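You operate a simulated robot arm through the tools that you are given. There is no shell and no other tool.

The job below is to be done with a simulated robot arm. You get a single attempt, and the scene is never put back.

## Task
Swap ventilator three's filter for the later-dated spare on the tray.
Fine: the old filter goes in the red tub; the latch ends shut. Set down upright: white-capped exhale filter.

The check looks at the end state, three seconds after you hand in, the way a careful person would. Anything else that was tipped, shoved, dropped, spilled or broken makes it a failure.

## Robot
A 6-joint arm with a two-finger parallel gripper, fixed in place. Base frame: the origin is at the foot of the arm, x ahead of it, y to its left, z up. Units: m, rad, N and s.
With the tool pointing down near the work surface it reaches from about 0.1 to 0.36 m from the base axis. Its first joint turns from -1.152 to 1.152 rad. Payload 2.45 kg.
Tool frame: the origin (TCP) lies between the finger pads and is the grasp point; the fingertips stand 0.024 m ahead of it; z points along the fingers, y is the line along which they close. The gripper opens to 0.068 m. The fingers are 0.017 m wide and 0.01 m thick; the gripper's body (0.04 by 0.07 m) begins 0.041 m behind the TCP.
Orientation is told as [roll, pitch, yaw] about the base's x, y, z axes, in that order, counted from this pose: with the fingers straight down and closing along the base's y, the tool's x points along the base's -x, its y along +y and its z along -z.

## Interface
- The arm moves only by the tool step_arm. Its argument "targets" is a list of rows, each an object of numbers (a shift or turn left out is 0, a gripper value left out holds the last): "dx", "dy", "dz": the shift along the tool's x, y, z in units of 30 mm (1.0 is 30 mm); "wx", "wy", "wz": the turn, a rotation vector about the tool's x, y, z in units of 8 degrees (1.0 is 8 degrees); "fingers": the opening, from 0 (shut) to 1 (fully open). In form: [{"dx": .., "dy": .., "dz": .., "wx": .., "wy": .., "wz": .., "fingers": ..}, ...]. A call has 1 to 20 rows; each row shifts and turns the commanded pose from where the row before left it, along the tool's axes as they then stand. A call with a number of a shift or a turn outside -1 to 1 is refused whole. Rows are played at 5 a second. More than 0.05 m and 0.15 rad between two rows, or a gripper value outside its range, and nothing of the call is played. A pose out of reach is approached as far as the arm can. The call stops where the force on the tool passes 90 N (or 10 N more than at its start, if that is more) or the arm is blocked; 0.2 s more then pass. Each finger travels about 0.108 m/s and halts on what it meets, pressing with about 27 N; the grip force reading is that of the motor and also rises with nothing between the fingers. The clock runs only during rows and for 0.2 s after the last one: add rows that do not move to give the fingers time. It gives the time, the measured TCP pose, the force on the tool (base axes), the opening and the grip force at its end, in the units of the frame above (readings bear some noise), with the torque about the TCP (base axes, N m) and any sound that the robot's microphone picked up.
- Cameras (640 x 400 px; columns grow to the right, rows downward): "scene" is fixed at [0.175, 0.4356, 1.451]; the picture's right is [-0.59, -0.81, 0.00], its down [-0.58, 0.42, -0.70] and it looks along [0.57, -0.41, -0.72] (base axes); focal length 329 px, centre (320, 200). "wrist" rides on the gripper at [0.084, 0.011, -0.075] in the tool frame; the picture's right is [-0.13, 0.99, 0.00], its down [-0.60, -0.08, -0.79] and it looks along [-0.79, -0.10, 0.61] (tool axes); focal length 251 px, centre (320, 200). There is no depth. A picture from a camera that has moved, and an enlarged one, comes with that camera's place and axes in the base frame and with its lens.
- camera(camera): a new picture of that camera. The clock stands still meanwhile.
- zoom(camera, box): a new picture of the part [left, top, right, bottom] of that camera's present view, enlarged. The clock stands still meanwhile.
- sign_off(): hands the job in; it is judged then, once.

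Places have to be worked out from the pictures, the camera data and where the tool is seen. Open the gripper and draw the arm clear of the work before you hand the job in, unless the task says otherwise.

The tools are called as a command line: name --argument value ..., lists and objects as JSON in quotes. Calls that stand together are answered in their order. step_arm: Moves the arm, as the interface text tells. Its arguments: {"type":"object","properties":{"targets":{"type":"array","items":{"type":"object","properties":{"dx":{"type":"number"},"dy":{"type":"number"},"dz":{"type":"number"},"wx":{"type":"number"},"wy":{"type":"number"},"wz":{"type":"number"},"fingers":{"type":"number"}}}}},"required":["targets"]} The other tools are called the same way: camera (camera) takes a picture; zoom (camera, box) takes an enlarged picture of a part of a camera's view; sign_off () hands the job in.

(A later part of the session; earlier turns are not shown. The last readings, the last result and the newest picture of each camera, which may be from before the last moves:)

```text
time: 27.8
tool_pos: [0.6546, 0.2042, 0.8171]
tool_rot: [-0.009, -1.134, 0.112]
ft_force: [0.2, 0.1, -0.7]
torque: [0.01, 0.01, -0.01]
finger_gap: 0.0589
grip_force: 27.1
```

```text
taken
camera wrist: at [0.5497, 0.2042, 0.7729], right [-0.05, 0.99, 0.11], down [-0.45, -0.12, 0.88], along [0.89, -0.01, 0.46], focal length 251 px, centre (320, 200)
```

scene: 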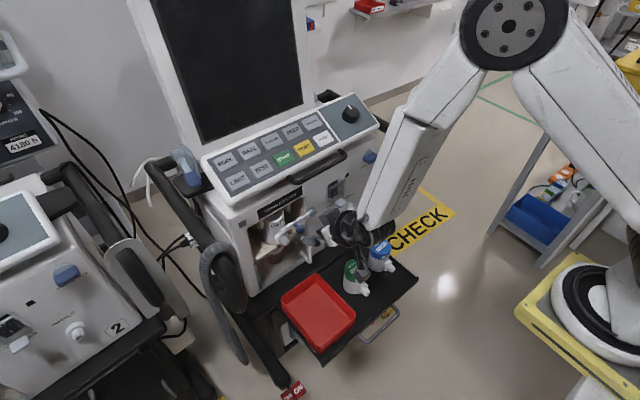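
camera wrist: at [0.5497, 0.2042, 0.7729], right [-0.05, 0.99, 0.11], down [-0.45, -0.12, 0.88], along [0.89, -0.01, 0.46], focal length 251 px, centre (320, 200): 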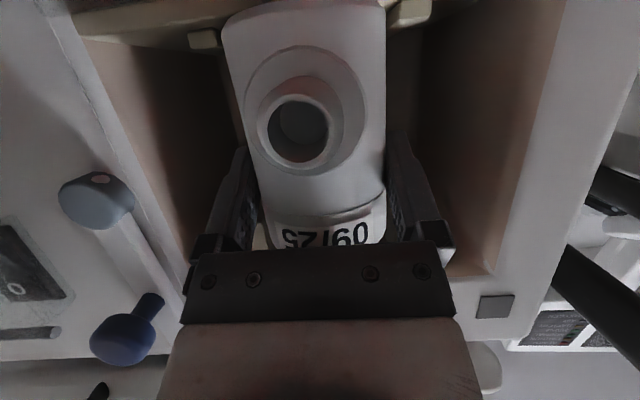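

The filter follows freely with under 1 N of load. I keep pulling straight back until it is fully out of the bay, then study the tub and tray edges for the set-down.

step_arm --targets '[{"dx": 0.282, "dz": -0.604}, {"dx": 0.282, "dz": -0.604}, {"dx": 0.282, "dz": -0.604}, {"dx": 0.282, "dz": -0.604}, {"dx": 0.282, "dz": -0.604}, {}]'

camera --camera "scene"

camera --camera "wrist"

zoom --camera "scene" --box '[240, 210, 432, 330]'

```text
time: 29.2
tool_pos: [0.5543, 0.1956, 0.8184]
tool_rot: [-0.009, -1.133, 0.11]
ft_force: [0.1, 0.0, -1.6]
torque: [0.02, 0.02, 0.03]
finger_gap: 0.0588
grip_force: 27.3
```

```text
taken
```

scene: 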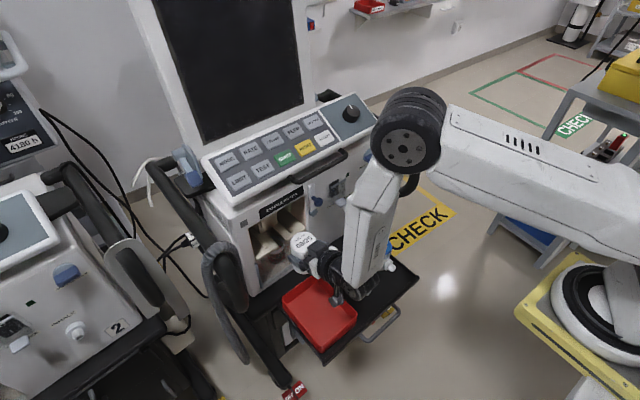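

```text
taken
camera wrist: at [0.4499, 0.1943, 0.7736], right [-0.05, 0.99, 0.11], down [-0.45, -0.12, 0.88], along [0.89, -0.01, 0.45], focal length 251 px, centre (320, 200)
```

wrist: 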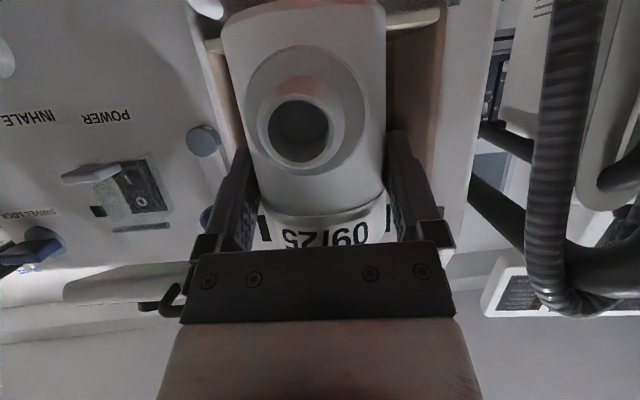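

```text
3.33 times, centred on (336, 270) of scene
camera zoom: at [0.175, 0.4356, 1.451], right [-0.59, -0.81, 0.0], down [-0.58, 0.42, -0.7], along [0.57, -0.41, -0.72], focal length 1096 px, centre (267, -33)
```

zoom: 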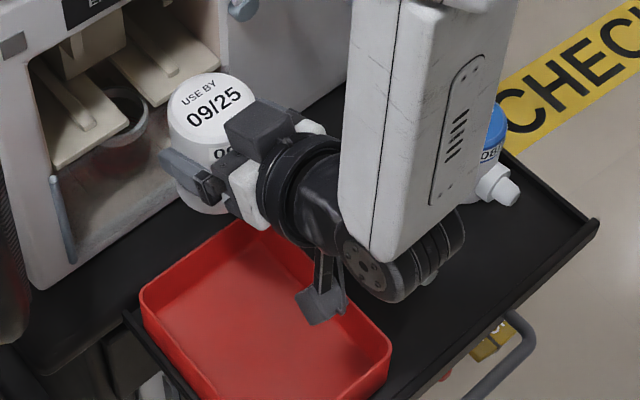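

The old filter is out. At this 25° tilt, the camera box on the gripper would foul the tray rim when I set the filter down in the tub, so I need a steeper grip. I slide it back along the same path onto the shelf and will re-grip at about 40°.

step_arm --targets '[{"dx": -0.282, "dz": 0.604}, {"dx": -0.282, "dz": 0.604}, {"dx": -0.282, "dz": 0.604}, {"dx": -0.282, "dz": 0.604}, {"dx": -0.282, "dz": 0.604}, {}]'

camera --camera "wrist"

```text
time: 30.6
tool_pos: [0.6538, 0.2033, 0.8188]
tool_rot: [-0.011, -1.132, 0.11]
ft_force: [0.0, -0.3, -1.1]
torque: [-0.01, -0.01, 0.01]
finger_gap: 0.0589
grip_force: 27.3
```

```text
taken
camera wrist: at [0.5481, 0.2033, 0.7731], right [-0.05, 0.99, 0.11], down [-0.45, -0.12, 0.88], along [0.89, -0.01, 0.45], focal length 251 px, centre (320, 200)
```

wrist: 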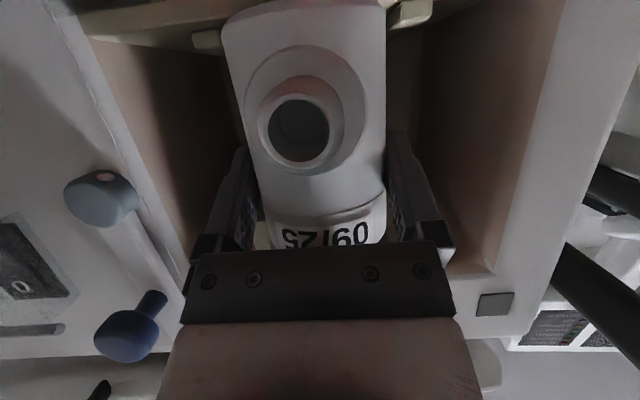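

The filter slides in without contact. I go 14 mm further so it stands well on the shelf, then lower gently.

step_arm --targets '[{"dx": -0.1, "dz": 0.211}, {"dx": -0.1, "dz": 0.211}, {"dx": 0.03, "dz": 0.014}, {"dx": 0.03, "dz": 0.014}, {}]'

```text
time: 31.8
tool_pos: [0.6691, 0.2063, 0.8168]
tool_rot: [-0.008, -1.138, 0.106]
ft_force: [-1.2, 0.4, 15.0]
torque: [0.26, 0.31, 0.05]
finger_gap: 0.0591
grip_force: 26.7
```

It touched the shelf (15 N down-press). I relieve most of that and release the filter.

step_arm --targets '[{"dx": -0.03, "dz": -0.014}, {"fingers": 1.0}, {}, {}]'

camera --camera "wrist"

```text
time: 32.8
tool_pos: [0.6672, 0.206, 0.8143]
tool_rot: [-0.01, -1.133, 0.108]
ft_force: [1.5, 0.2, -0.3]
torque: [0.0, 0.02, 0.03]
finger_gap: 0.0682
grip_force: 0.0
```

```text
taken
camera wrist: at [0.5621, 0.2056, 0.7709], right [-0.05, 0.99, 0.11], down [-0.45, -0.12, 0.88], along [0.89, -0.01, 0.45], focal length 251 px, centre (320, 200)
```

wrist: 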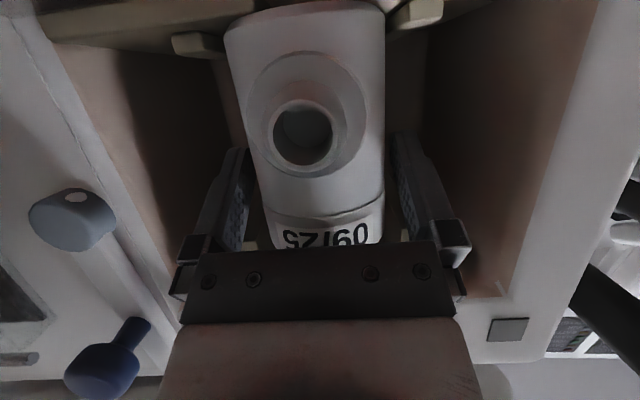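

Released and standing. I retreat along the tool, steepen the tilt to about 40°, and line up for the re-grip.

step_arm --targets '[{"dz": -0.85}, {"dz": -0.85}, {"wy": 0.93}, {"wy": 0.93, "dx": -0.2}, {"dx": -0.2, "dz": 0.3}, {}]'

zoom --camera "wrist" --box '[176, 0, 464, 180]'

zoom --camera "scene" --box '[240, 180, 352, 250]'

```text
time: 34.2
tool_pos: [0.6369, 0.203, 0.842]
tool_rot: [-0.009, -0.874, 0.105]
ft_force: [0.2, -0.3, 0.6]
torque: [0.02, 0.01, 0.01]
finger_gap: 0.0683
grip_force: 0.0
```

```text
2.22 times, centred on (320, 90) of wrist
camera zoom: at [0.5237, 0.2017, 0.8249], right [-0.02, 1.0, 0.09], down [-0.21, -0.1, 0.97], along [0.98, 0.0, 0.21], focal length 559 px, centre (320, 444)
```

zoom: 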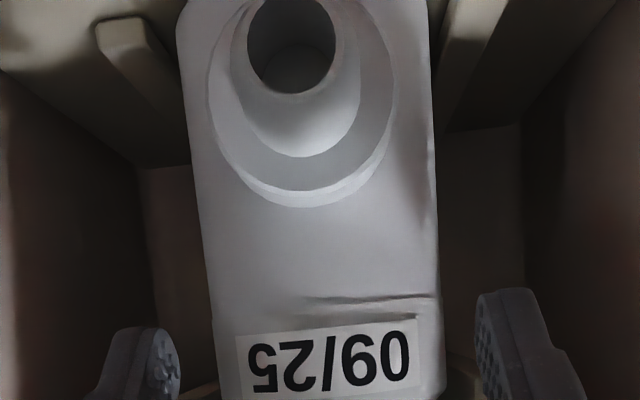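

```text
5.71 times, centred on (296, 215) of scene
camera zoom: at [0.175, 0.4356, 1.451], right [-0.59, -0.81, 0.0], down [-0.58, 0.42, -0.7], along [0.57, -0.41, -0.72], focal length 1878 px, centre (457, 114)
```

zoom: 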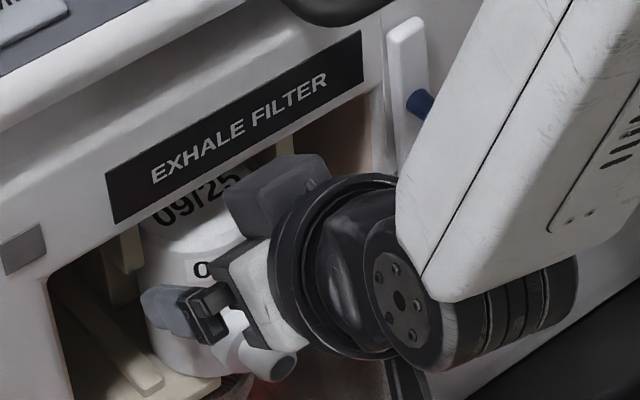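

The alignment is good: lateral offset 0.5 mm, axis at about (0.677, 0.206). I move in along the tool to the grip point and close.

step_arm --targets '[{"dx": 0.04, "dz": 0.48, "dy": 0.01}, {"dx": 0.04, "dz": 0.48}, {"dx": 0.04, "dz": 0.48}, {}]'

zoom --camera "wrist" --box '[176, 40, 464, 220]'

```text
time: 35.2
tool_pos: [0.6657, 0.2066, 0.8095]
tool_rot: [-0.006, -0.871, 0.105]
ft_force: [-4.3, 1.1, -6.5]
torque: [0.08, -0.27, -0.04]
finger_gap: 0.0679
grip_force: 0.0
```

```text
2.22 times, centred on (320, 130) of wrist
camera zoom: at [0.5533, 0.2049, 0.7934], right [-0.02, 1.0, 0.09], down [-0.21, -0.1, 0.97], along [0.98, 0.0, 0.21], focal length 559 px, centre (320, 356)
```

zoom: 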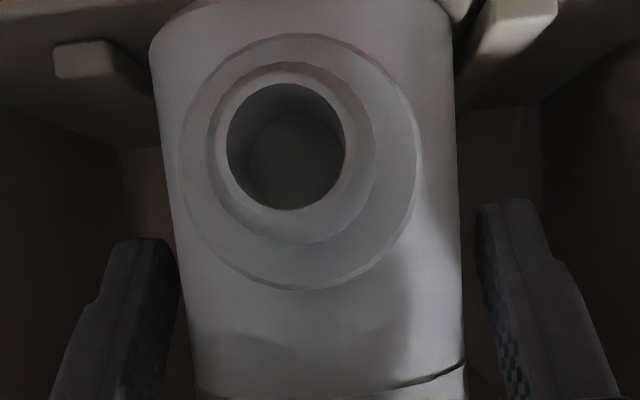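

There is a light contact, 4 N back and 6.5 N down, likely the top of the hand against the bay's upper edge. The pads are already past the axis, so I ease down 2 mm and look.

step_arm --targets '[{"dx": 0.06, "dz": 0.02}, {}]'

zoom --camera "scene" --box '[240, 180, 352, 250]'

```text
time: 35.8
tool_pos: [0.6665, 0.2061, 0.8101]
tool_rot: [-0.005, -0.875, 0.104]
ft_force: [-0.7, -0.9, -2.1]
torque: [0.11, -0.12, 0.0]
finger_gap: 0.0682
grip_force: 0.1
```

```text
5.71 times, centred on (296, 215) of scene
camera zoom: at [0.1751, 0.4356, 1.451], right [-0.59, -0.81, 0.0], down [-0.58, 0.42, -0.7], along [0.57, -0.41, -0.72], focal length 1878 px, centre (457, 114)
```

zoom: 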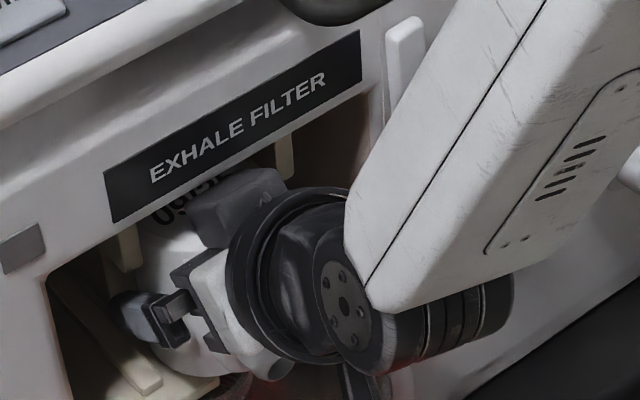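

The grey housing on top of the hand is what limits me under the bay's upper edge; the load is now about 2 N. I close on the filter here and then draw it out.

step_arm --targets '[{"fingers": 0.0}, {}, {}, {}]'

```text
time: 36.8
tool_pos: [0.6661, 0.2065, 0.8094]
tool_rot: [-0.005, -0.874, 0.106]
ft_force: [0.1, 0.4, 3.0]
torque: [0.15, -0.06, 0.03]
finger_gap: 0.0587
grip_force: 27.2
```

Gripped again (gap 0.0587). I draw it back 20 mm horizontally and check the load.

step_arm --targets '[{"dx": 0.21, "dz": -0.26}, {"dx": 0.2, "dz": -0.265}, {}]'

```text
time: 37.6
tool_pos: [0.6459, 0.2051, 0.8102]
tool_rot: [-0.009, -0.871, 0.108]
ft_force: [0.4, -0.6, -1.1]
torque: [0.01, -0.02, 0.02]
finger_gap: 0.0588
grip_force: 27.4
```

Free again with about 1 N of load. I pull the filter fully out of the bay with a slight rise.

step_arm --targets '[{"dx": 0.41, "dz": -0.53}, {"dx": 0.41, "dz": -0.53}, {"dx": 0.41, "dz": -0.53}, {"dx": 0.41, "dz": -0.53}, {"dx": 0.41, "dz": -0.53}, {"dx": 0.41, "dz": -0.53}, {"dx": 0.41, "dz": -0.53}, {}]'

zoom --camera "scene" --box '[230, 190, 454, 330]'

```text
time: 39.4
tool_pos: [0.5066, 0.1906, 0.8147]
tool_rot: [-0.006, -0.874, 0.104]
ft_force: [-0.7, -0.6, -1.5]
torque: [0.04, 0.01, 0.04]
finger_gap: 0.0587
grip_force: 27.0
```

```text
2.86 times, centred on (342, 260) of scene
camera zoom: at [0.175, 0.4356, 1.451], right [-0.59, -0.81, 0.0], down [-0.58, 0.42, -0.7], along [0.57, -0.41, -0.72], focal length 939 px, centre (257, 29)
```

zoom: 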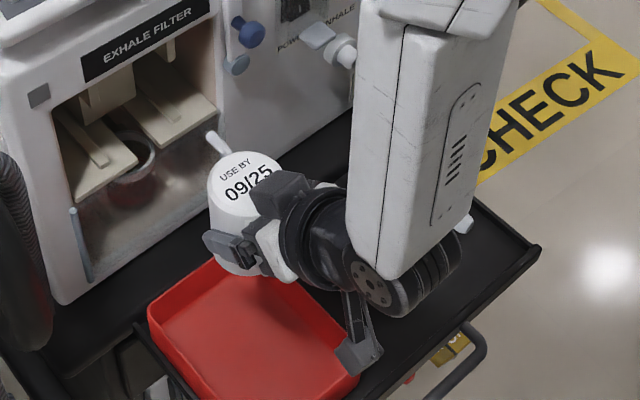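

The tub lies right below. I descend to just above its rim and check the position in both views.

step_arm --targets '[{"dx": 0.745, "dz": 0.6, "dy": 0.09}, {"dx": 0.745, "dz": 0.6, "dy": 0.09}, {"dx": 0.745, "dz": 0.6, "dy": 0.09}, {"dx": 0.745, "dz": 0.6, "dy": 0.09}, {}]'

camera --camera "wrist"

zoom --camera "scene" --box '[250, 230, 442, 350]'

```text
time: 40.6
tool_pos: [0.5032, 0.2022, 0.7012]
tool_rot: [-0.007, -0.875, 0.107]
ft_force: [0.0, -0.7, -0.3]
torque: [0.02, -0.02, 0.01]
finger_gap: 0.0588
grip_force: 27.0
```

```text
taken
camera wrist: at [0.3906, 0.2011, 0.6842], right [-0.02, 1.0, 0.1], down [-0.21, -0.1, 0.97], along [0.98, 0.0, 0.21], focal length 251 px, centre (320, 200)
```

wrist: 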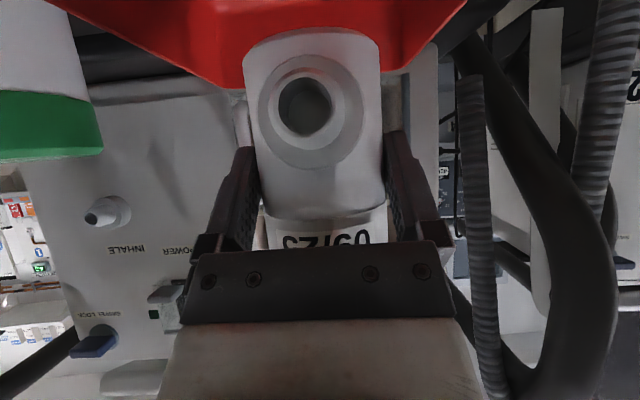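

```text
3.33 times, centred on (346, 290) of scene
camera zoom: at [0.1751, 0.4356, 1.451], right [-0.59, -0.81, 0.0], down [-0.58, 0.42, -0.7], along [0.57, -0.41, -0.72], focal length 1096 px, centre (233, -100)
```

zoom: 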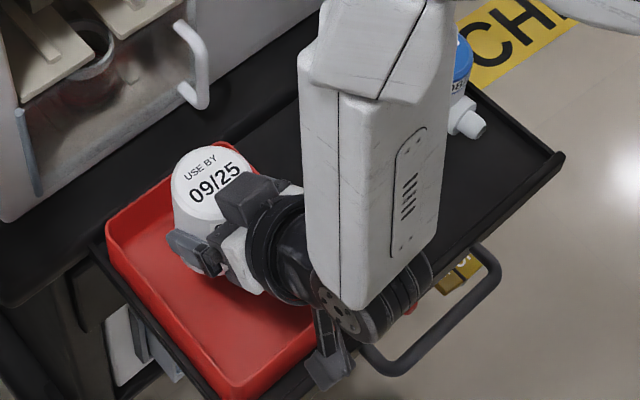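

The filter is centred over the tub, and the camera box is clear outside the tray rim. I descend into the tub to about 1.5 cm above the expected touchdown.

step_arm --targets '[{"dx": 0.6, "dz": 0.5}, {"dx": 0.6, "dz": 0.5}, {"dx": 0.6, "dz": 0.5}, {}]'

zoom --camera "scene" --box '[250, 230, 442, 350]'

camera --camera "wrist"

```text
time: 41.6
tool_pos: [0.5084, 0.2029, 0.6358]
tool_rot: [0.002, -0.892, 0.1]
ft_force: [3.1, 1.2, 41.4]
torque: [0.04, -0.7, -0.14]
finger_gap: 0.0586
grip_force: 26.6
```

```text
3.33 times, centred on (346, 290) of scene
camera zoom: at [0.1744, 0.4353, 1.4512], right [-0.59, -0.81, 0.0], down [-0.58, 0.42, -0.7], along [0.57, -0.41, -0.71], focal length 1096 px, centre (233, -100)
```

zoom: 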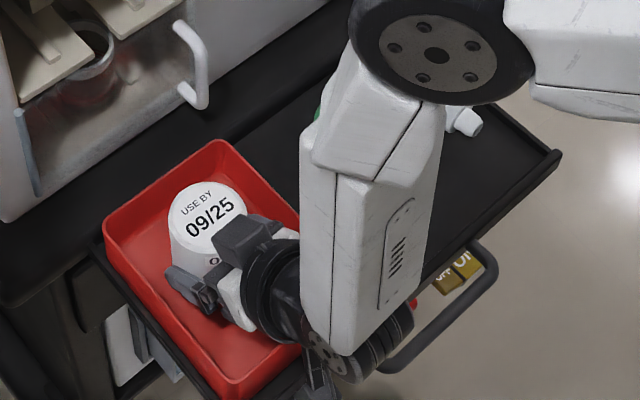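

```text
taken
camera wrist: at [0.3954, 0.2028, 0.6171], right [-0.02, 0.99, 0.1], down [-0.23, -0.1, 0.97], along [0.97, 0.0, 0.23], focal length 251 px, centre (320, 200)
```

wrist: 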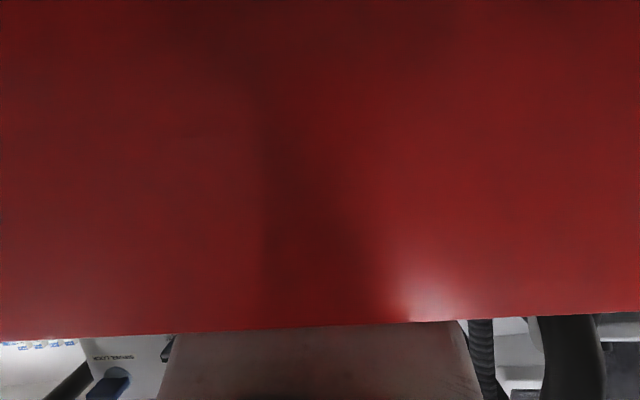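

It touched down earlier than I expected. The torque puts the contact about 17 mm ahead of the TCP and centred in y, so it is the filter's base on the tub floor. I back off about 4 mm to unload it and re-check before releasing.

step_arm --targets '[{"dx": -0.11, "dz": -0.092}, {}]'

zoom --camera "scene" --box '[266, 250, 362, 310]'

```text
time: 42.2
tool_pos: [0.504, 0.2024, 0.6363]
tool_rot: [-0.004, -0.876, 0.107]
ft_force: [-0.9, 6.6, 19.5]
torque: [0.48, -0.75, 0.28]
finger_gap: 0.0585
grip_force: 27.2
```

```text
6.67 times, centred on (314, 280) of scene
camera zoom: at [0.1746, 0.4356, 1.4511], right [-0.59, -0.81, 0.0], down [-0.58, 0.42, -0.7], along [0.57, -0.41, -0.71], focal length 2191 px, centre (360, -333)
```

zoom: 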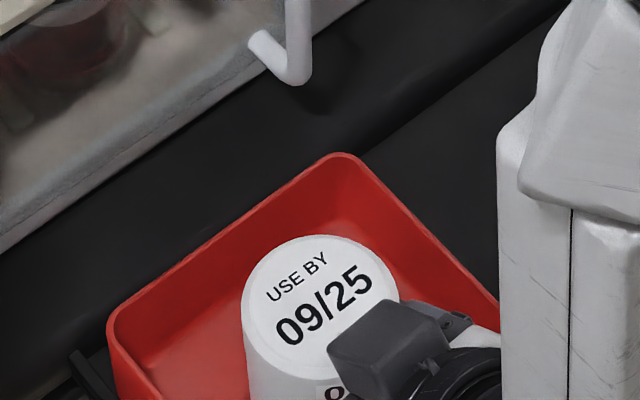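

The load is down to 19 N and sits on the far lower edge, so the filter leans by a degree or so and will settle flat. I raise 2 mm more and check.

step_arm --targets '[{"dx": -0.05, "dz": -0.042}, {}]'

```text
time: 42.8
tool_pos: [0.5014, 0.1988, 0.6377]
tool_rot: [-0.01, -0.869, 0.107]
ft_force: [0.9, -0.3, 7.8]
torque: [0.1, -0.32, -0.04]
finger_gap: 0.0587
grip_force: 26.9
```

At about 8 N with the edge on the floor, I release the old filter here.

step_arm --targets '[{"fingers": 1.0}, {}, {}, {}]'

zoom --camera "scene" --box '[266, 250, 362, 310]'

camera --camera "wrist"

```text
time: 43.8
tool_pos: [0.501, 0.2015, 0.6369]
tool_rot: [-0.006, -0.872, 0.107]
ft_force: [-0.2, 0.0, 0.0]
torque: [0.01, -0.05, -0.03]
finger_gap: 0.0678
grip_force: 0.0
```

```text
6.67 times, centred on (314, 280) of scene
camera zoom: at [0.175, 0.4356, 1.451], right [-0.59, -0.81, 0.0], down [-0.58, 0.42, -0.7], along [0.57, -0.41, -0.72], focal length 2191 px, centre (360, -333)
```

zoom: 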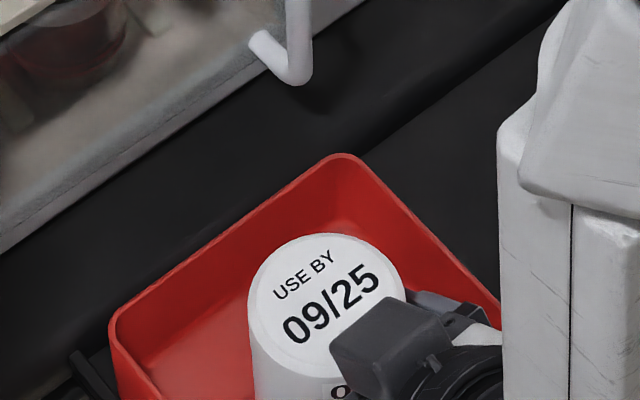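

```text
taken
camera wrist: at [0.3895, 0.1995, 0.6211], right [-0.02, 1.0, 0.09], down [-0.21, -0.1, 0.97], along [0.98, 0.0, 0.21], focal length 251 px, centre (320, 200)
```

wrist: 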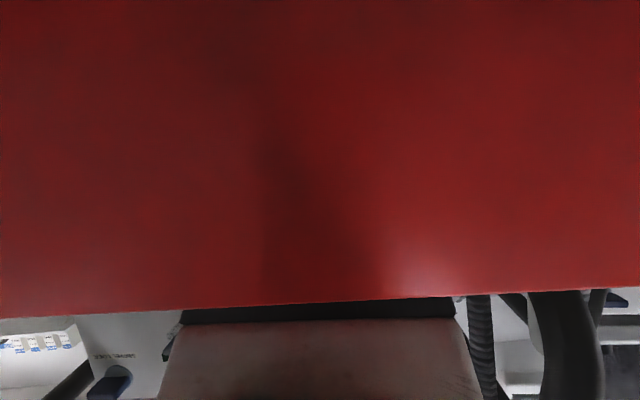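

The old filter stands upright in the tub and the force is zero. I withdraw back along the tool axis so the fingers slide off its sides.

step_arm --targets '[{"dz": -0.5}, {"dz": -0.7}, {"dz": -0.7}, {"dz": -0.7}, {"dz": -0.7}, {}]'

camera --camera "scene"

camera --camera "wrist"

zoom --camera "scene" --box '[266, 240, 394, 320]'

```text
time: 45.2
tool_pos: [0.4277, 0.1923, 0.7008]
tool_rot: [-0.007, -0.872, 0.106]
ft_force: [-0.6, -0.2, 0.0]
torque: [-0.02, -0.01, 0.02]
finger_gap: 0.068
grip_force: 0.1
```

```text
taken
```

scene: 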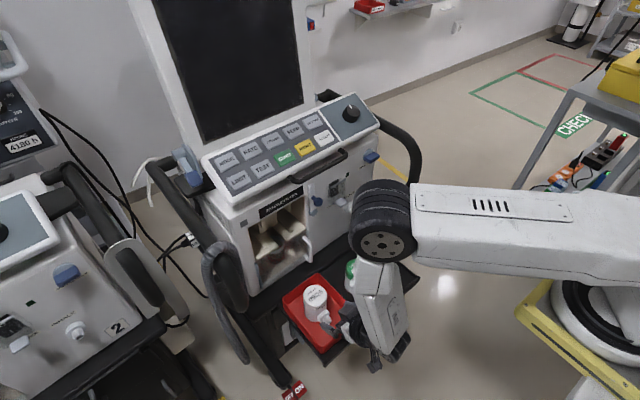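

```text
taken
camera wrist: at [0.3143, 0.1916, 0.6847], right [-0.02, 1.0, 0.09], down [-0.21, -0.1, 0.97], along [0.98, 0.0, 0.21], focal length 251 px, centre (320, 200)
```

wrist: 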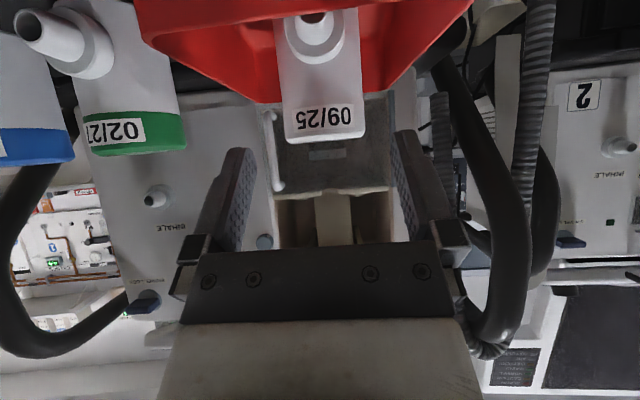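

```text
5.00 times, centred on (330, 280) of scene
camera zoom: at [0.175, 0.4356, 1.451], right [-0.59, -0.81, 0.0], down [-0.58, 0.42, -0.7], along [0.57, -0.41, -0.72], focal length 1643 px, centre (270, -200)
```

zoom: 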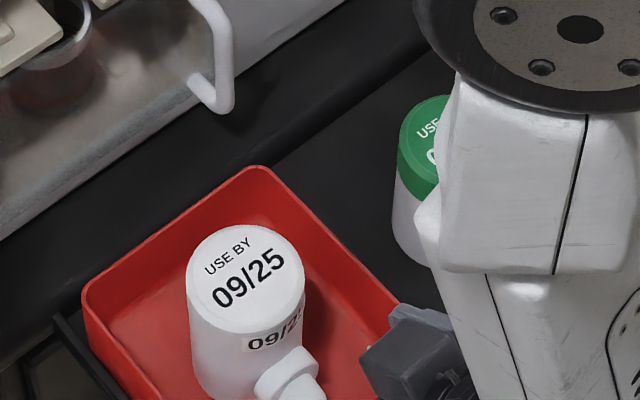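

The old filter stands upright in the red tub. Next is the green 02/27 spare: I move sideways at this height to a spot in front of it and look.

step_arm --targets '[{"dy": -0.79}, {"dy": -0.79}, {"dy": -0.79}, {"dy": -0.79}, {"dy": -0.79}, {"dy": -0.79}, {}]'

camera --camera "wrist"

camera --camera "scene"

```text
time: 46.8
tool_pos: [0.4422, 0.0504, 0.701]
tool_rot: [-0.008, -0.873, 0.106]
ft_force: [0.9, 0.1, 0.0]
torque: [0.0, -0.02, 0.01]
finger_gap: 0.0679
grip_force: 0.0
```

```text
taken
camera wrist: at [0.3295, 0.0487, 0.6851], right [-0.02, 1.0, 0.09], down [-0.21, -0.1, 0.97], along [0.98, 0.0, 0.21], focal length 251 px, centre (320, 200)
```

wrist: 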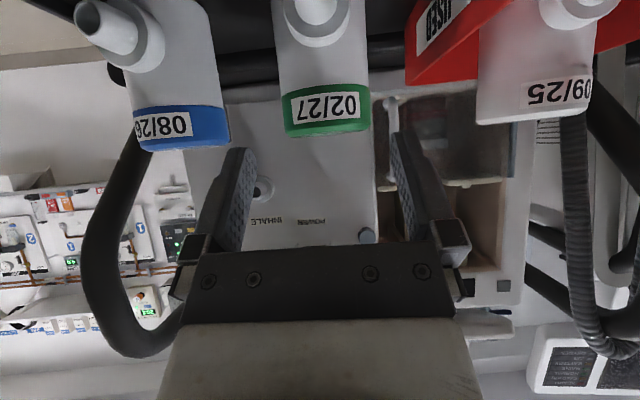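

```text
taken
```

scene: 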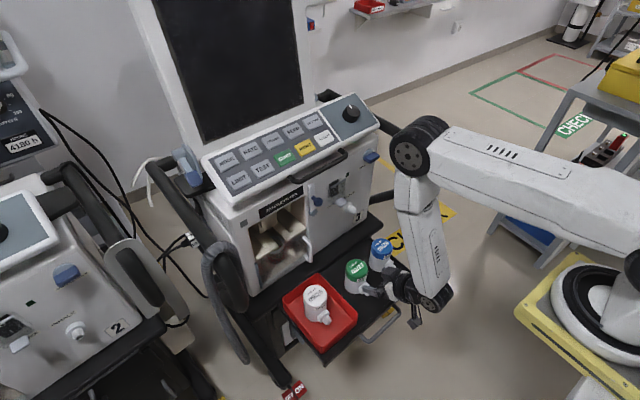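

I zoom in on the green spare in both views to find its axis, heights and snout direction.

zoom --camera "wrist" --box '[224, 0, 416, 120]'

zoom --camera "wrist" --box '[210, 30, 434, 170]'

zoom --camera "scene" --box '[330, 225, 442, 295]'

zoom --camera "scene" --box '[340, 270, 436, 330]'

```text
3.33 times, centred on (320, 60) of wrist
camera zoom: at [0.3295, 0.0487, 0.6851], right [-0.02, 1.0, 0.09], down [-0.21, -0.1, 0.97], along [0.98, 0.0, 0.21], focal length 838 px, centre (320, 667)
```

zoom: 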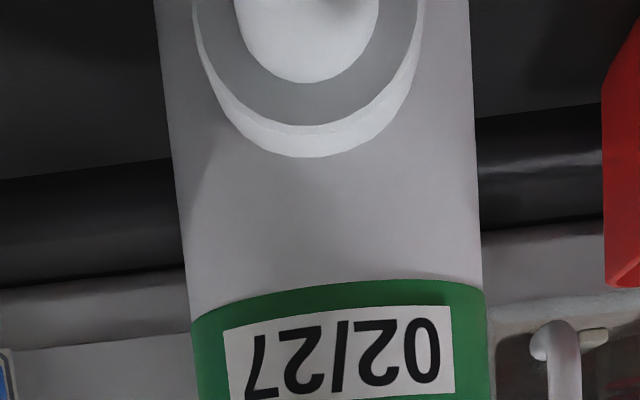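

```text
2.86 times, centred on (322, 100) of wrist
camera zoom: at [0.3295, 0.0487, 0.6851], right [-0.02, 1.0, 0.09], down [-0.21, -0.1, 0.97], along [0.98, 0.0, 0.21], focal length 718 px, centre (314, 486)
```

zoom: 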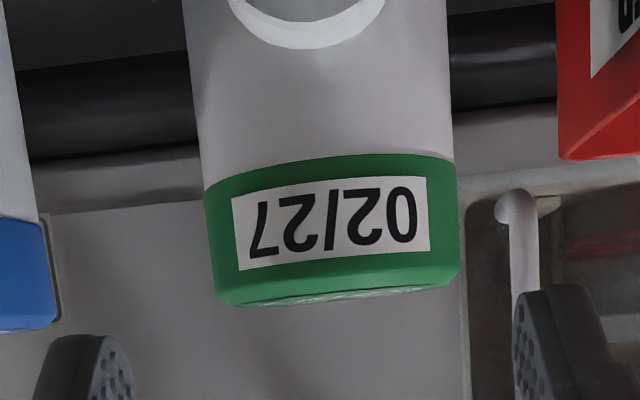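

```text
5.71 times, centred on (386, 260) of scene
camera zoom: at [0.1751, 0.4356, 1.451], right [-0.59, -0.81, 0.0], down [-0.58, 0.42, -0.7], along [0.57, -0.41, -0.72], focal length 1878 px, centre (-57, -143)
```

zoom: 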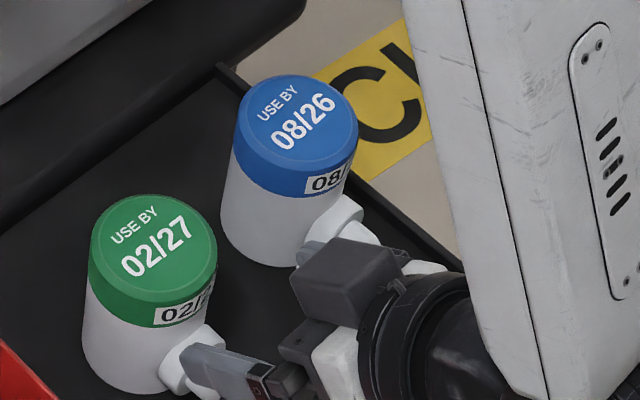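

```text
6.67 times, centred on (388, 300) of scene
camera zoom: at [0.1751, 0.4356, 1.451], right [-0.59, -0.81, 0.0], down [-0.58, 0.42, -0.7], along [0.57, -0.41, -0.72], focal length 2191 px, centre (-133, -467)
```

zoom: 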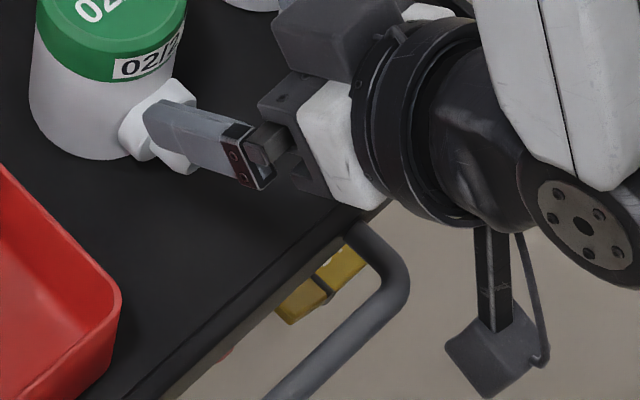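

From the wrist view, the green filter's axis is at about (0.513, 0.058) with its top at z≈0.68, and its snout is already aligned with the ventilator's heading. It lies 3 mm to the +y side of my tool axis. I shift over, move in partway and re-measure.

step_arm --targets '[{"dy": 0.1, "dx": 0.11, "dz": 0.65}, {"dx": 0.11, "dz": 0.65}, {}]'

zoom --camera "wrist" --box '[192, 0, 448, 160]'

zoom --camera "scene" --box '[330, 240, 442, 310]'

```text
time: 47.6
tool_pos: [0.4653, 0.0561, 0.6727]
tool_rot: [-0.007, -0.874, 0.107]
ft_force: [0.7, 0.2, 1.3]
torque: [0.04, 0.02, 0.03]
finger_gap: 0.0679
grip_force: 0.1
```

```text
2.50 times, centred on (320, 80) of wrist
camera zoom: at [0.3528, 0.0545, 0.6547], right [-0.02, 1.0, 0.09], down [-0.21, -0.1, 0.97], along [0.98, 0.0, 0.21], focal length 629 px, centre (320, 500)
```

zoom: 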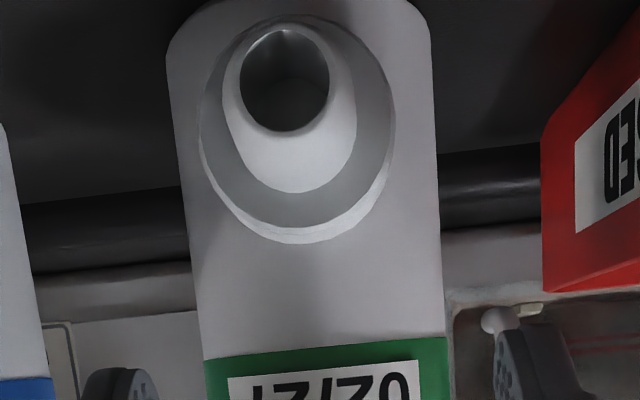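

```text
5.71 times, centred on (386, 275) of scene
camera zoom: at [0.175, 0.4356, 1.451], right [-0.59, -0.81, 0.0], down [-0.58, 0.42, -0.7], along [0.57, -0.41, -0.72], focal length 1878 px, centre (-57, -229)
```

zoom: 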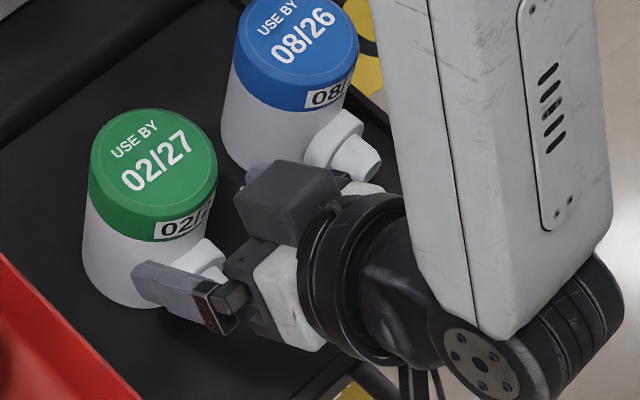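

Centred to 0.2 mm, with the axis confirmed at x≈0.513 and the base at z≈0.584. I move in two thirds of the rest and check the forces, minding the camera box over the tray handle.

step_arm --targets '[{"dx": 0.07, "dz": 0.6}, {"dx": 0.07, "dz": 0.6}, {}]'

zoom --camera "scene" --box '[340, 250, 452, 320]'

```text
time: 48.4
tool_pos: [0.4911, 0.0589, 0.6444]
tool_rot: [-0.008, -0.873, 0.105]
ft_force: [0.0, 0.3, 0.2]
torque: [0.02, 0.02, -0.01]
finger_gap: 0.0678
grip_force: 0.1
```

```text
5.71 times, centred on (396, 285) of scene
camera zoom: at [0.175, 0.4356, 1.451], right [-0.59, -0.81, 0.0], down [-0.58, 0.42, -0.7], along [0.57, -0.41, -0.72], focal length 1878 px, centre (-114, -286)
```

zoom: 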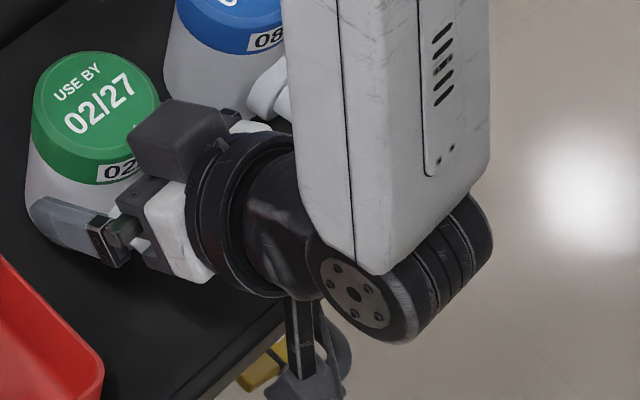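

No contact so far. I take the last centimetre to the grip point.

step_arm --targets '[{"dx": 0.02, "dz": 0.26}, {"dx": 0.02, "dz": 0.26}, {}]'

zoom --camera "wrist" --box '[176, 40, 464, 220]'

```text
time: 49.2
tool_pos: [0.5032, 0.06, 0.6337]
tool_rot: [-0.008, -0.873, 0.106]
ft_force: [-0.6, 1.0, 0.4]
torque: [-0.01, -0.01, 0.01]
finger_gap: 0.0681
grip_force: 0.0
```

```text
2.22 times, centred on (320, 130) of wrist
camera zoom: at [0.3901, 0.0595, 0.6169], right [-0.02, 1.0, 0.09], down [-0.21, -0.1, 0.97], along [0.98, 0.0, 0.21], focal length 559 px, centre (320, 356)
```

zoom: 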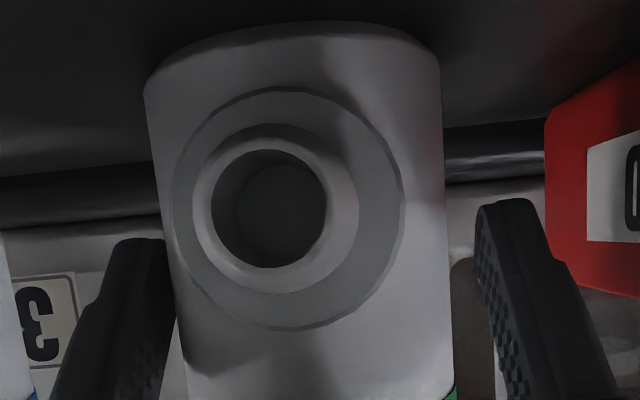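

The filter is now about 1.7 mm to the −y side of the tool axis. I centre on it and close.

step_arm --targets '[{"dy": -0.055}, {}, {"fingers": 0.0}, {}, {}, {}]'

```text
time: 50.6
tool_pos: [0.5032, 0.0585, 0.6334]
tool_rot: [-0.005, -0.876, 0.107]
ft_force: [-0.4, 0.8, 1.1]
torque: [0.12, 0.03, 0.02]
finger_gap: 0.0588
grip_force: 26.8
```

The green filter is gripped (gap 0.0588). I lift it straight up 3 cm and check that it comes cleanly.

step_arm --targets '[{"dx": -0.2557, "dz": -0.2138}, {"dx": -0.511, "dz": -0.428}, {}]'

zoom --camera "scene" --box '[300, 220, 460, 320]'

```text
time: 51.4
tool_pos: [0.5041, 0.059, 0.6629]
tool_rot: [-0.007, -0.872, 0.106]
ft_force: [-0.1, -0.5, -0.7]
torque: [0.0, 0.02, 0.01]
finger_gap: 0.0587
grip_force: 26.9
```

```text
4.00 times, centred on (380, 270) of scene
camera zoom: at [0.1751, 0.4356, 1.451], right [-0.59, -0.81, 0.0], down [-0.58, 0.42, -0.7], along [0.57, -0.41, -0.72], focal length 1315 px, centre (80, -80)
```

zoom: 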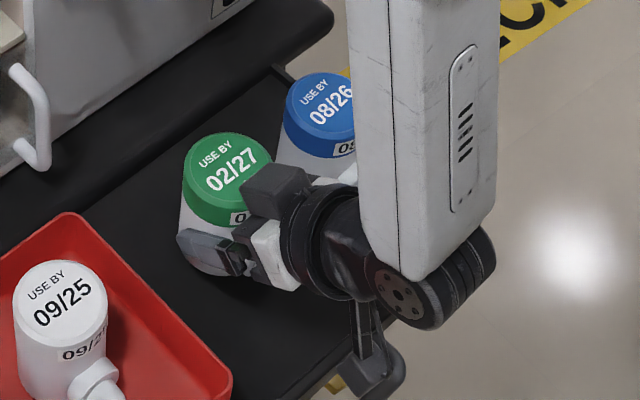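

It hangs cleanly at about 0.7 N. I raise it well clear and carry it across to a standoff in front of the bay.

step_arm --targets '[{"dx": -0.767, "dz": -0.6415}, {"dx": -0.767, "dz": -0.6415}, {"dx": -0.767, "dz": -0.6415}, {"dx": -0.767, "dz": -0.6415}, {"dx": -0.767, "dz": -0.6415}, {"dy": 0.869, "dx": -0.257, "dz": 0.306}, {"dy": 0.869, "dx": -0.257, "dz": 0.306}, {"dy": 0.869, "dx": -0.257, "dz": 0.306}, {"dy": 0.869, "dx": -0.257, "dz": 0.306}, {"dy": 0.869, "dx": -0.257, "dz": 0.306}, {}]'

camera --camera "wrist"

zoom --camera "scene" --box '[230, 170, 422, 290]'

```text
time: 53.8
tool_pos: [0.5502, 0.1957, 0.8113]
tool_rot: [-0.008, -0.873, 0.105]
ft_force: [0.4, -0.2, -1.5]
torque: [-0.01, 0.0, -0.01]
finger_gap: 0.0587
grip_force: 27.1
```

```text
taken
camera wrist: at [0.437, 0.1951, 0.7957], right [-0.02, 1.0, 0.1], down [-0.21, -0.1, 0.97], along [0.98, 0.0, 0.21], focal length 251 px, centre (320, 200)
```

wrist: 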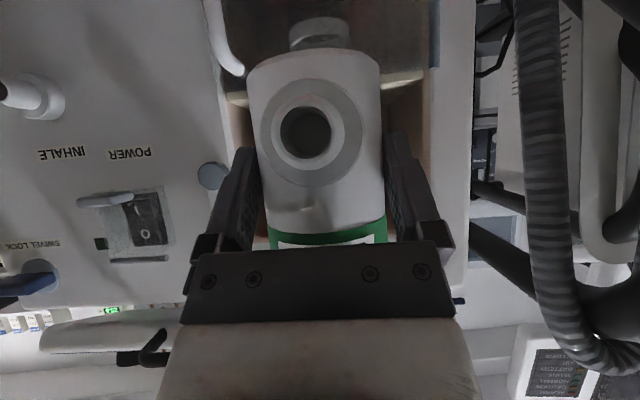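

```text
3.33 times, centred on (326, 230) of scene
camera zoom: at [0.175, 0.4356, 1.451], right [-0.59, -0.81, 0.0], down [-0.58, 0.42, -0.7], along [0.57, -0.41, -0.72], focal length 1096 px, centre (300, 100)
```

zoom: 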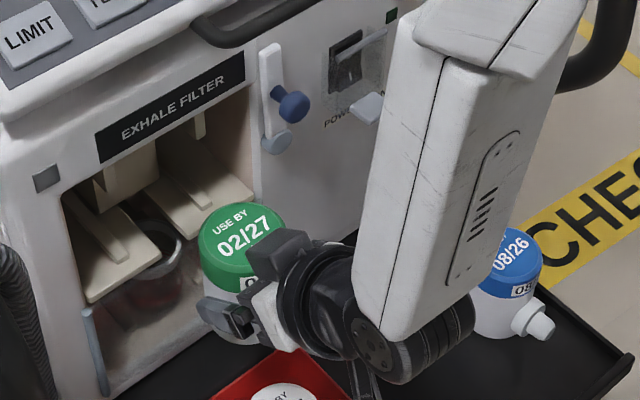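

The snout faces outward and the bay opening is clear with the bar up. I slide the filter in horizontally, about 3–4 mm above the shelf, for the first 8 cm.

step_arm --targets '[{"dx": -0.4285, "dz": 0.511, "dy": -0.015}, {"dx": -0.4285, "dz": 0.511, "dy": -0.015}, {"dx": -0.4285, "dz": 0.511, "dy": -0.015}, {"dx": -0.4285, "dz": 0.511, "dy": -0.015}, {}]'

camera --camera "wrist"

zoom --camera "scene" --box '[240, 180, 368, 260]'

```text
time: 55.0
tool_pos: [0.6304, 0.2023, 0.812]
tool_rot: [-0.007, -0.872, 0.107]
ft_force: [0.3, 0.5, -1.0]
torque: [0.02, 0.02, 0.0]
finger_gap: 0.0588
grip_force: 27.1
```

```text
taken
camera wrist: at [0.5174, 0.2011, 0.7964], right [-0.02, 1.0, 0.09], down [-0.21, -0.1, 0.97], along [0.98, 0.0, 0.21], focal length 251 px, centre (320, 200)
```

wrist: 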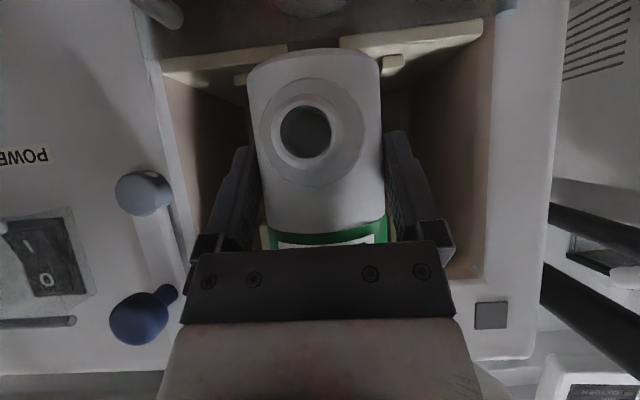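

```text
5.00 times, centred on (304, 220) of scene
camera zoom: at [0.1751, 0.4356, 1.451], right [-0.59, -0.81, 0.0], down [-0.58, 0.42, -0.7], along [0.57, -0.41, -0.72], focal length 1643 px, centre (400, 100)
```

zoom: 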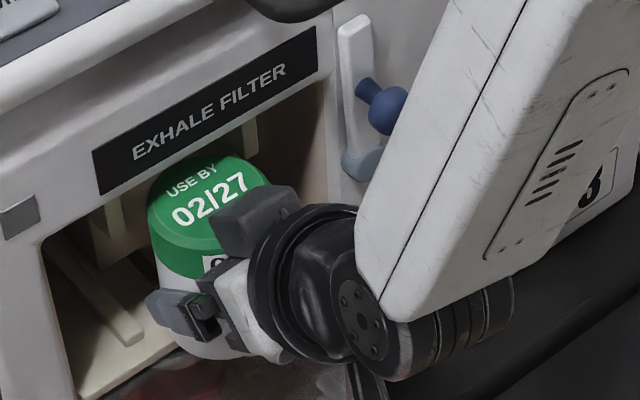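

It is well centred between the rails. I continue 2.2 cm inward.

step_arm --targets '[{"dx": -0.236, "dz": 0.281}, {"dx": -0.236, "dz": 0.281}, {}]'

```text
time: 55.8
tool_pos: [0.6514, 0.2035, 0.8124]
tool_rot: [-0.007, -0.873, 0.106]
ft_force: [-0.5, -0.1, -1.8]
torque: [0.01, 0.02, -0.01]
finger_gap: 0.0589
grip_force: 27.0
```

No contact. I go 9 mm further while lowering 3 mm.

step_arm --targets '[{"dx": -0.058, "dz": 0.147}, {"dx": -0.058, "dz": 0.147}, {}]'

```text
time: 56.6
tool_pos: [0.6601, 0.2045, 0.8097]
tool_rot: [-0.009, -0.871, 0.107]
ft_force: [-0.1, -0.3, -1.0]
torque: [0.01, -0.01, 0.02]
finger_gap: 0.0585
grip_force: 26.4
```

Still free. I go another 4 mm in and then lower until it touches the shelf.

step_arm --targets '[{"dx": -0.06, "dz": 0.124}, {"dx": 0.038, "dz": 0.032}, {}]'

```text
time: 57.4
tool_pos: [0.6633, 0.206, 0.8084]
tool_rot: [-0.007, -0.872, 0.107]
ft_force: [0.3, 0.1, -1.2]
torque: [0.01, 0.04, 0.01]
finger_gap: 0.0585
grip_force: 27.6
```

No contact yet. I lower another 1.5 mm.

step_arm --targets '[{"dx": 0.038, "dz": 0.032}, {}]'

```text
time: 58.0
tool_pos: [0.6648, 0.2058, 0.8063]
tool_rot: [-0.008, -0.872, 0.105]
ft_force: [-0.5, 0.2, -1.6]
torque: [-0.01, 0.01, 0.01]
finger_gap: 0.0585
grip_force: 26.9
```

Still hanging free just above the shelf, which leaves more room under the bay edge. I advance 4 mm more toward the seat.

step_arm --targets '[{"dx": -0.043, "dz": 0.051}, {"dx": -0.043, "dz": 0.051}, {}]'

```text
time: 58.8
tool_pos: [0.6683, 0.2048, 0.8059]
tool_rot: [-0.007, -0.871, 0.106]
ft_force: [0.3, 0.5, -0.1]
torque: [0.01, 0.0, -0.01]
finger_gap: 0.0587
grip_force: 26.7
```

Free again. I advance 3 mm more with a 1 mm shift to +y, which should bring the axis to the old filter's place.

step_arm --targets '[{"dx": -0.032, "dz": 0.038, "dy": 0.015}, {"dx": -0.032, "dz": 0.038, "dy": 0.015}, {}]'

camera --camera "wrist"

```text
time: 59.6
tool_pos: [0.671, 0.2062, 0.8056]
tool_rot: [-0.006, -0.872, 0.108]
ft_force: [-2.4, 0.4, -1.5]
torque: [0.02, -0.09, -0.01]
finger_gap: 0.0586
grip_force: 27.0
```

```text
taken
camera wrist: at [0.558, 0.2045, 0.7892], right [-0.02, 1.0, 0.09], down [-0.21, -0.1, 0.97], along [0.98, 0.0, 0.21], focal length 251 px, centre (320, 200)
```

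wrist: 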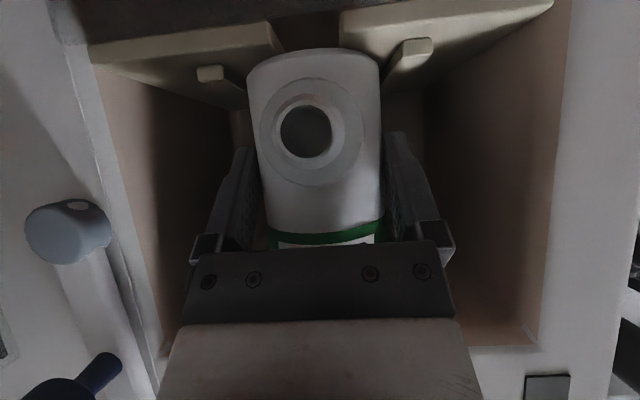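

A light 2.4 N backward push: the filter has reached the back stop at axis x≈0.682, the same spot as the old one. I lower it in small steps onto the shelf.

step_arm --targets '[{"dx": 0.038, "dz": 0.032}, {}]'

```text
time: 60.2
tool_pos: [0.6699, 0.2053, 0.804]
tool_rot: [-0.006, -0.873, 0.107]
ft_force: [-1.0, 0.4, -1.5]
torque: [0.03, 0.03, 0.0]
finger_gap: 0.0587
grip_force: 27.1
```

step_arm --targets '[{"dx": 0.038, "dz": 0.032}, {}]'

```text
time: 60.8
tool_pos: [0.6718, 0.206, 0.8041]
tool_rot: [-0.008, -0.873, 0.106]
ft_force: [-1.5, 0.8, 4.4]
torque: [0.18, 0.02, 0.01]
finger_gap: 0.0583
grip_force: 27.3
```

It has touched the shelf (about 6 N of change), so it is standing there. I release it.

step_arm --targets '[{"fingers": 1.0}, {}, {}, {}]'

zoom --camera "wrist" --box '[160, 0, 480, 200]'

```text
time: 61.8
tool_pos: [0.671, 0.2049, 0.8035]
tool_rot: [-0.006, -0.873, 0.105]
ft_force: [-0.6, 0.3, 0.4]
torque: [0.04, -0.04, 0.0]
finger_gap: 0.0682
grip_force: 0.1
```

```text
2.00 times, centred on (320, 100) of wrist
camera zoom: at [0.5584, 0.2044, 0.7866], right [-0.02, 1.0, 0.09], down [-0.21, -0.1, 0.97], along [0.98, 0.0, 0.21], focal length 503 px, centre (320, 400)
```

zoom: 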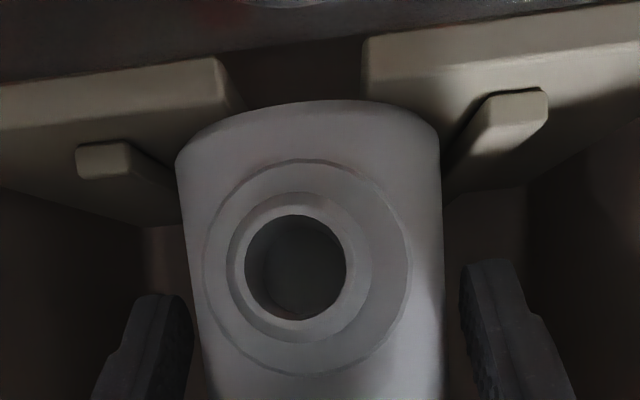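

Released. To keep the hand's housing clear of the bay edge I retreat horizontally 6 cm, then look at the seating.

step_arm --targets '[{"dx": 0.215, "dz": -0.256}, {"dx": 0.4285, "dz": -0.511}, {"dx": 0.4285, "dz": -0.511}, {"dx": 0.4285, "dz": -0.511}, {}]'

camera --camera "wrist"

zoom --camera "scene" --box '[240, 180, 336, 240]'

```text
time: 63.0
tool_pos: [0.6019, 0.1988, 0.803]
tool_rot: [-0.005, -0.874, 0.107]
ft_force: [-0.4, -0.2, -0.2]
torque: [0.01, 0.0, 0.0]
finger_gap: 0.068
grip_force: 0.2
```

```text
taken
camera wrist: at [0.4888, 0.1985, 0.7863], right [-0.02, 1.0, 0.1], down [-0.21, -0.1, 0.97], along [0.98, 0.0, 0.21], focal length 251 px, centre (320, 200)
```

wrist: 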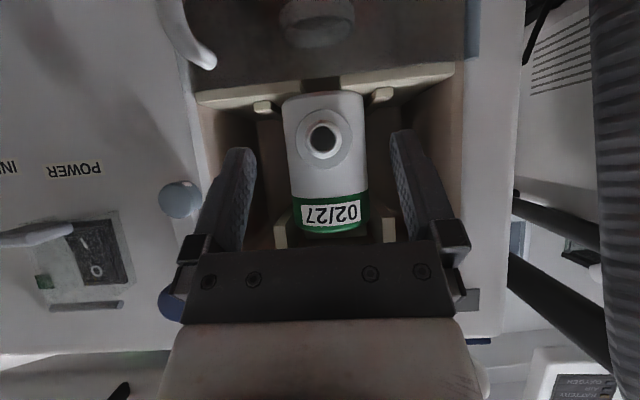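

```text
6.67 times, centred on (288, 210) of scene
camera zoom: at [0.175, 0.4356, 1.451], right [-0.59, -0.81, 0.0], down [-0.58, 0.42, -0.7], along [0.57, -0.41, -0.72], focal length 2191 px, centre (533, 133)
```

zoom: 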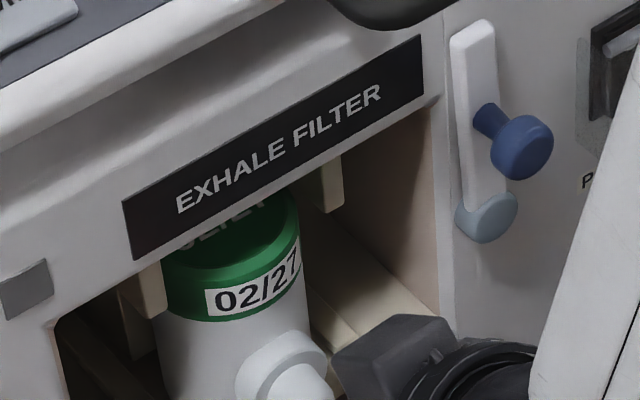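

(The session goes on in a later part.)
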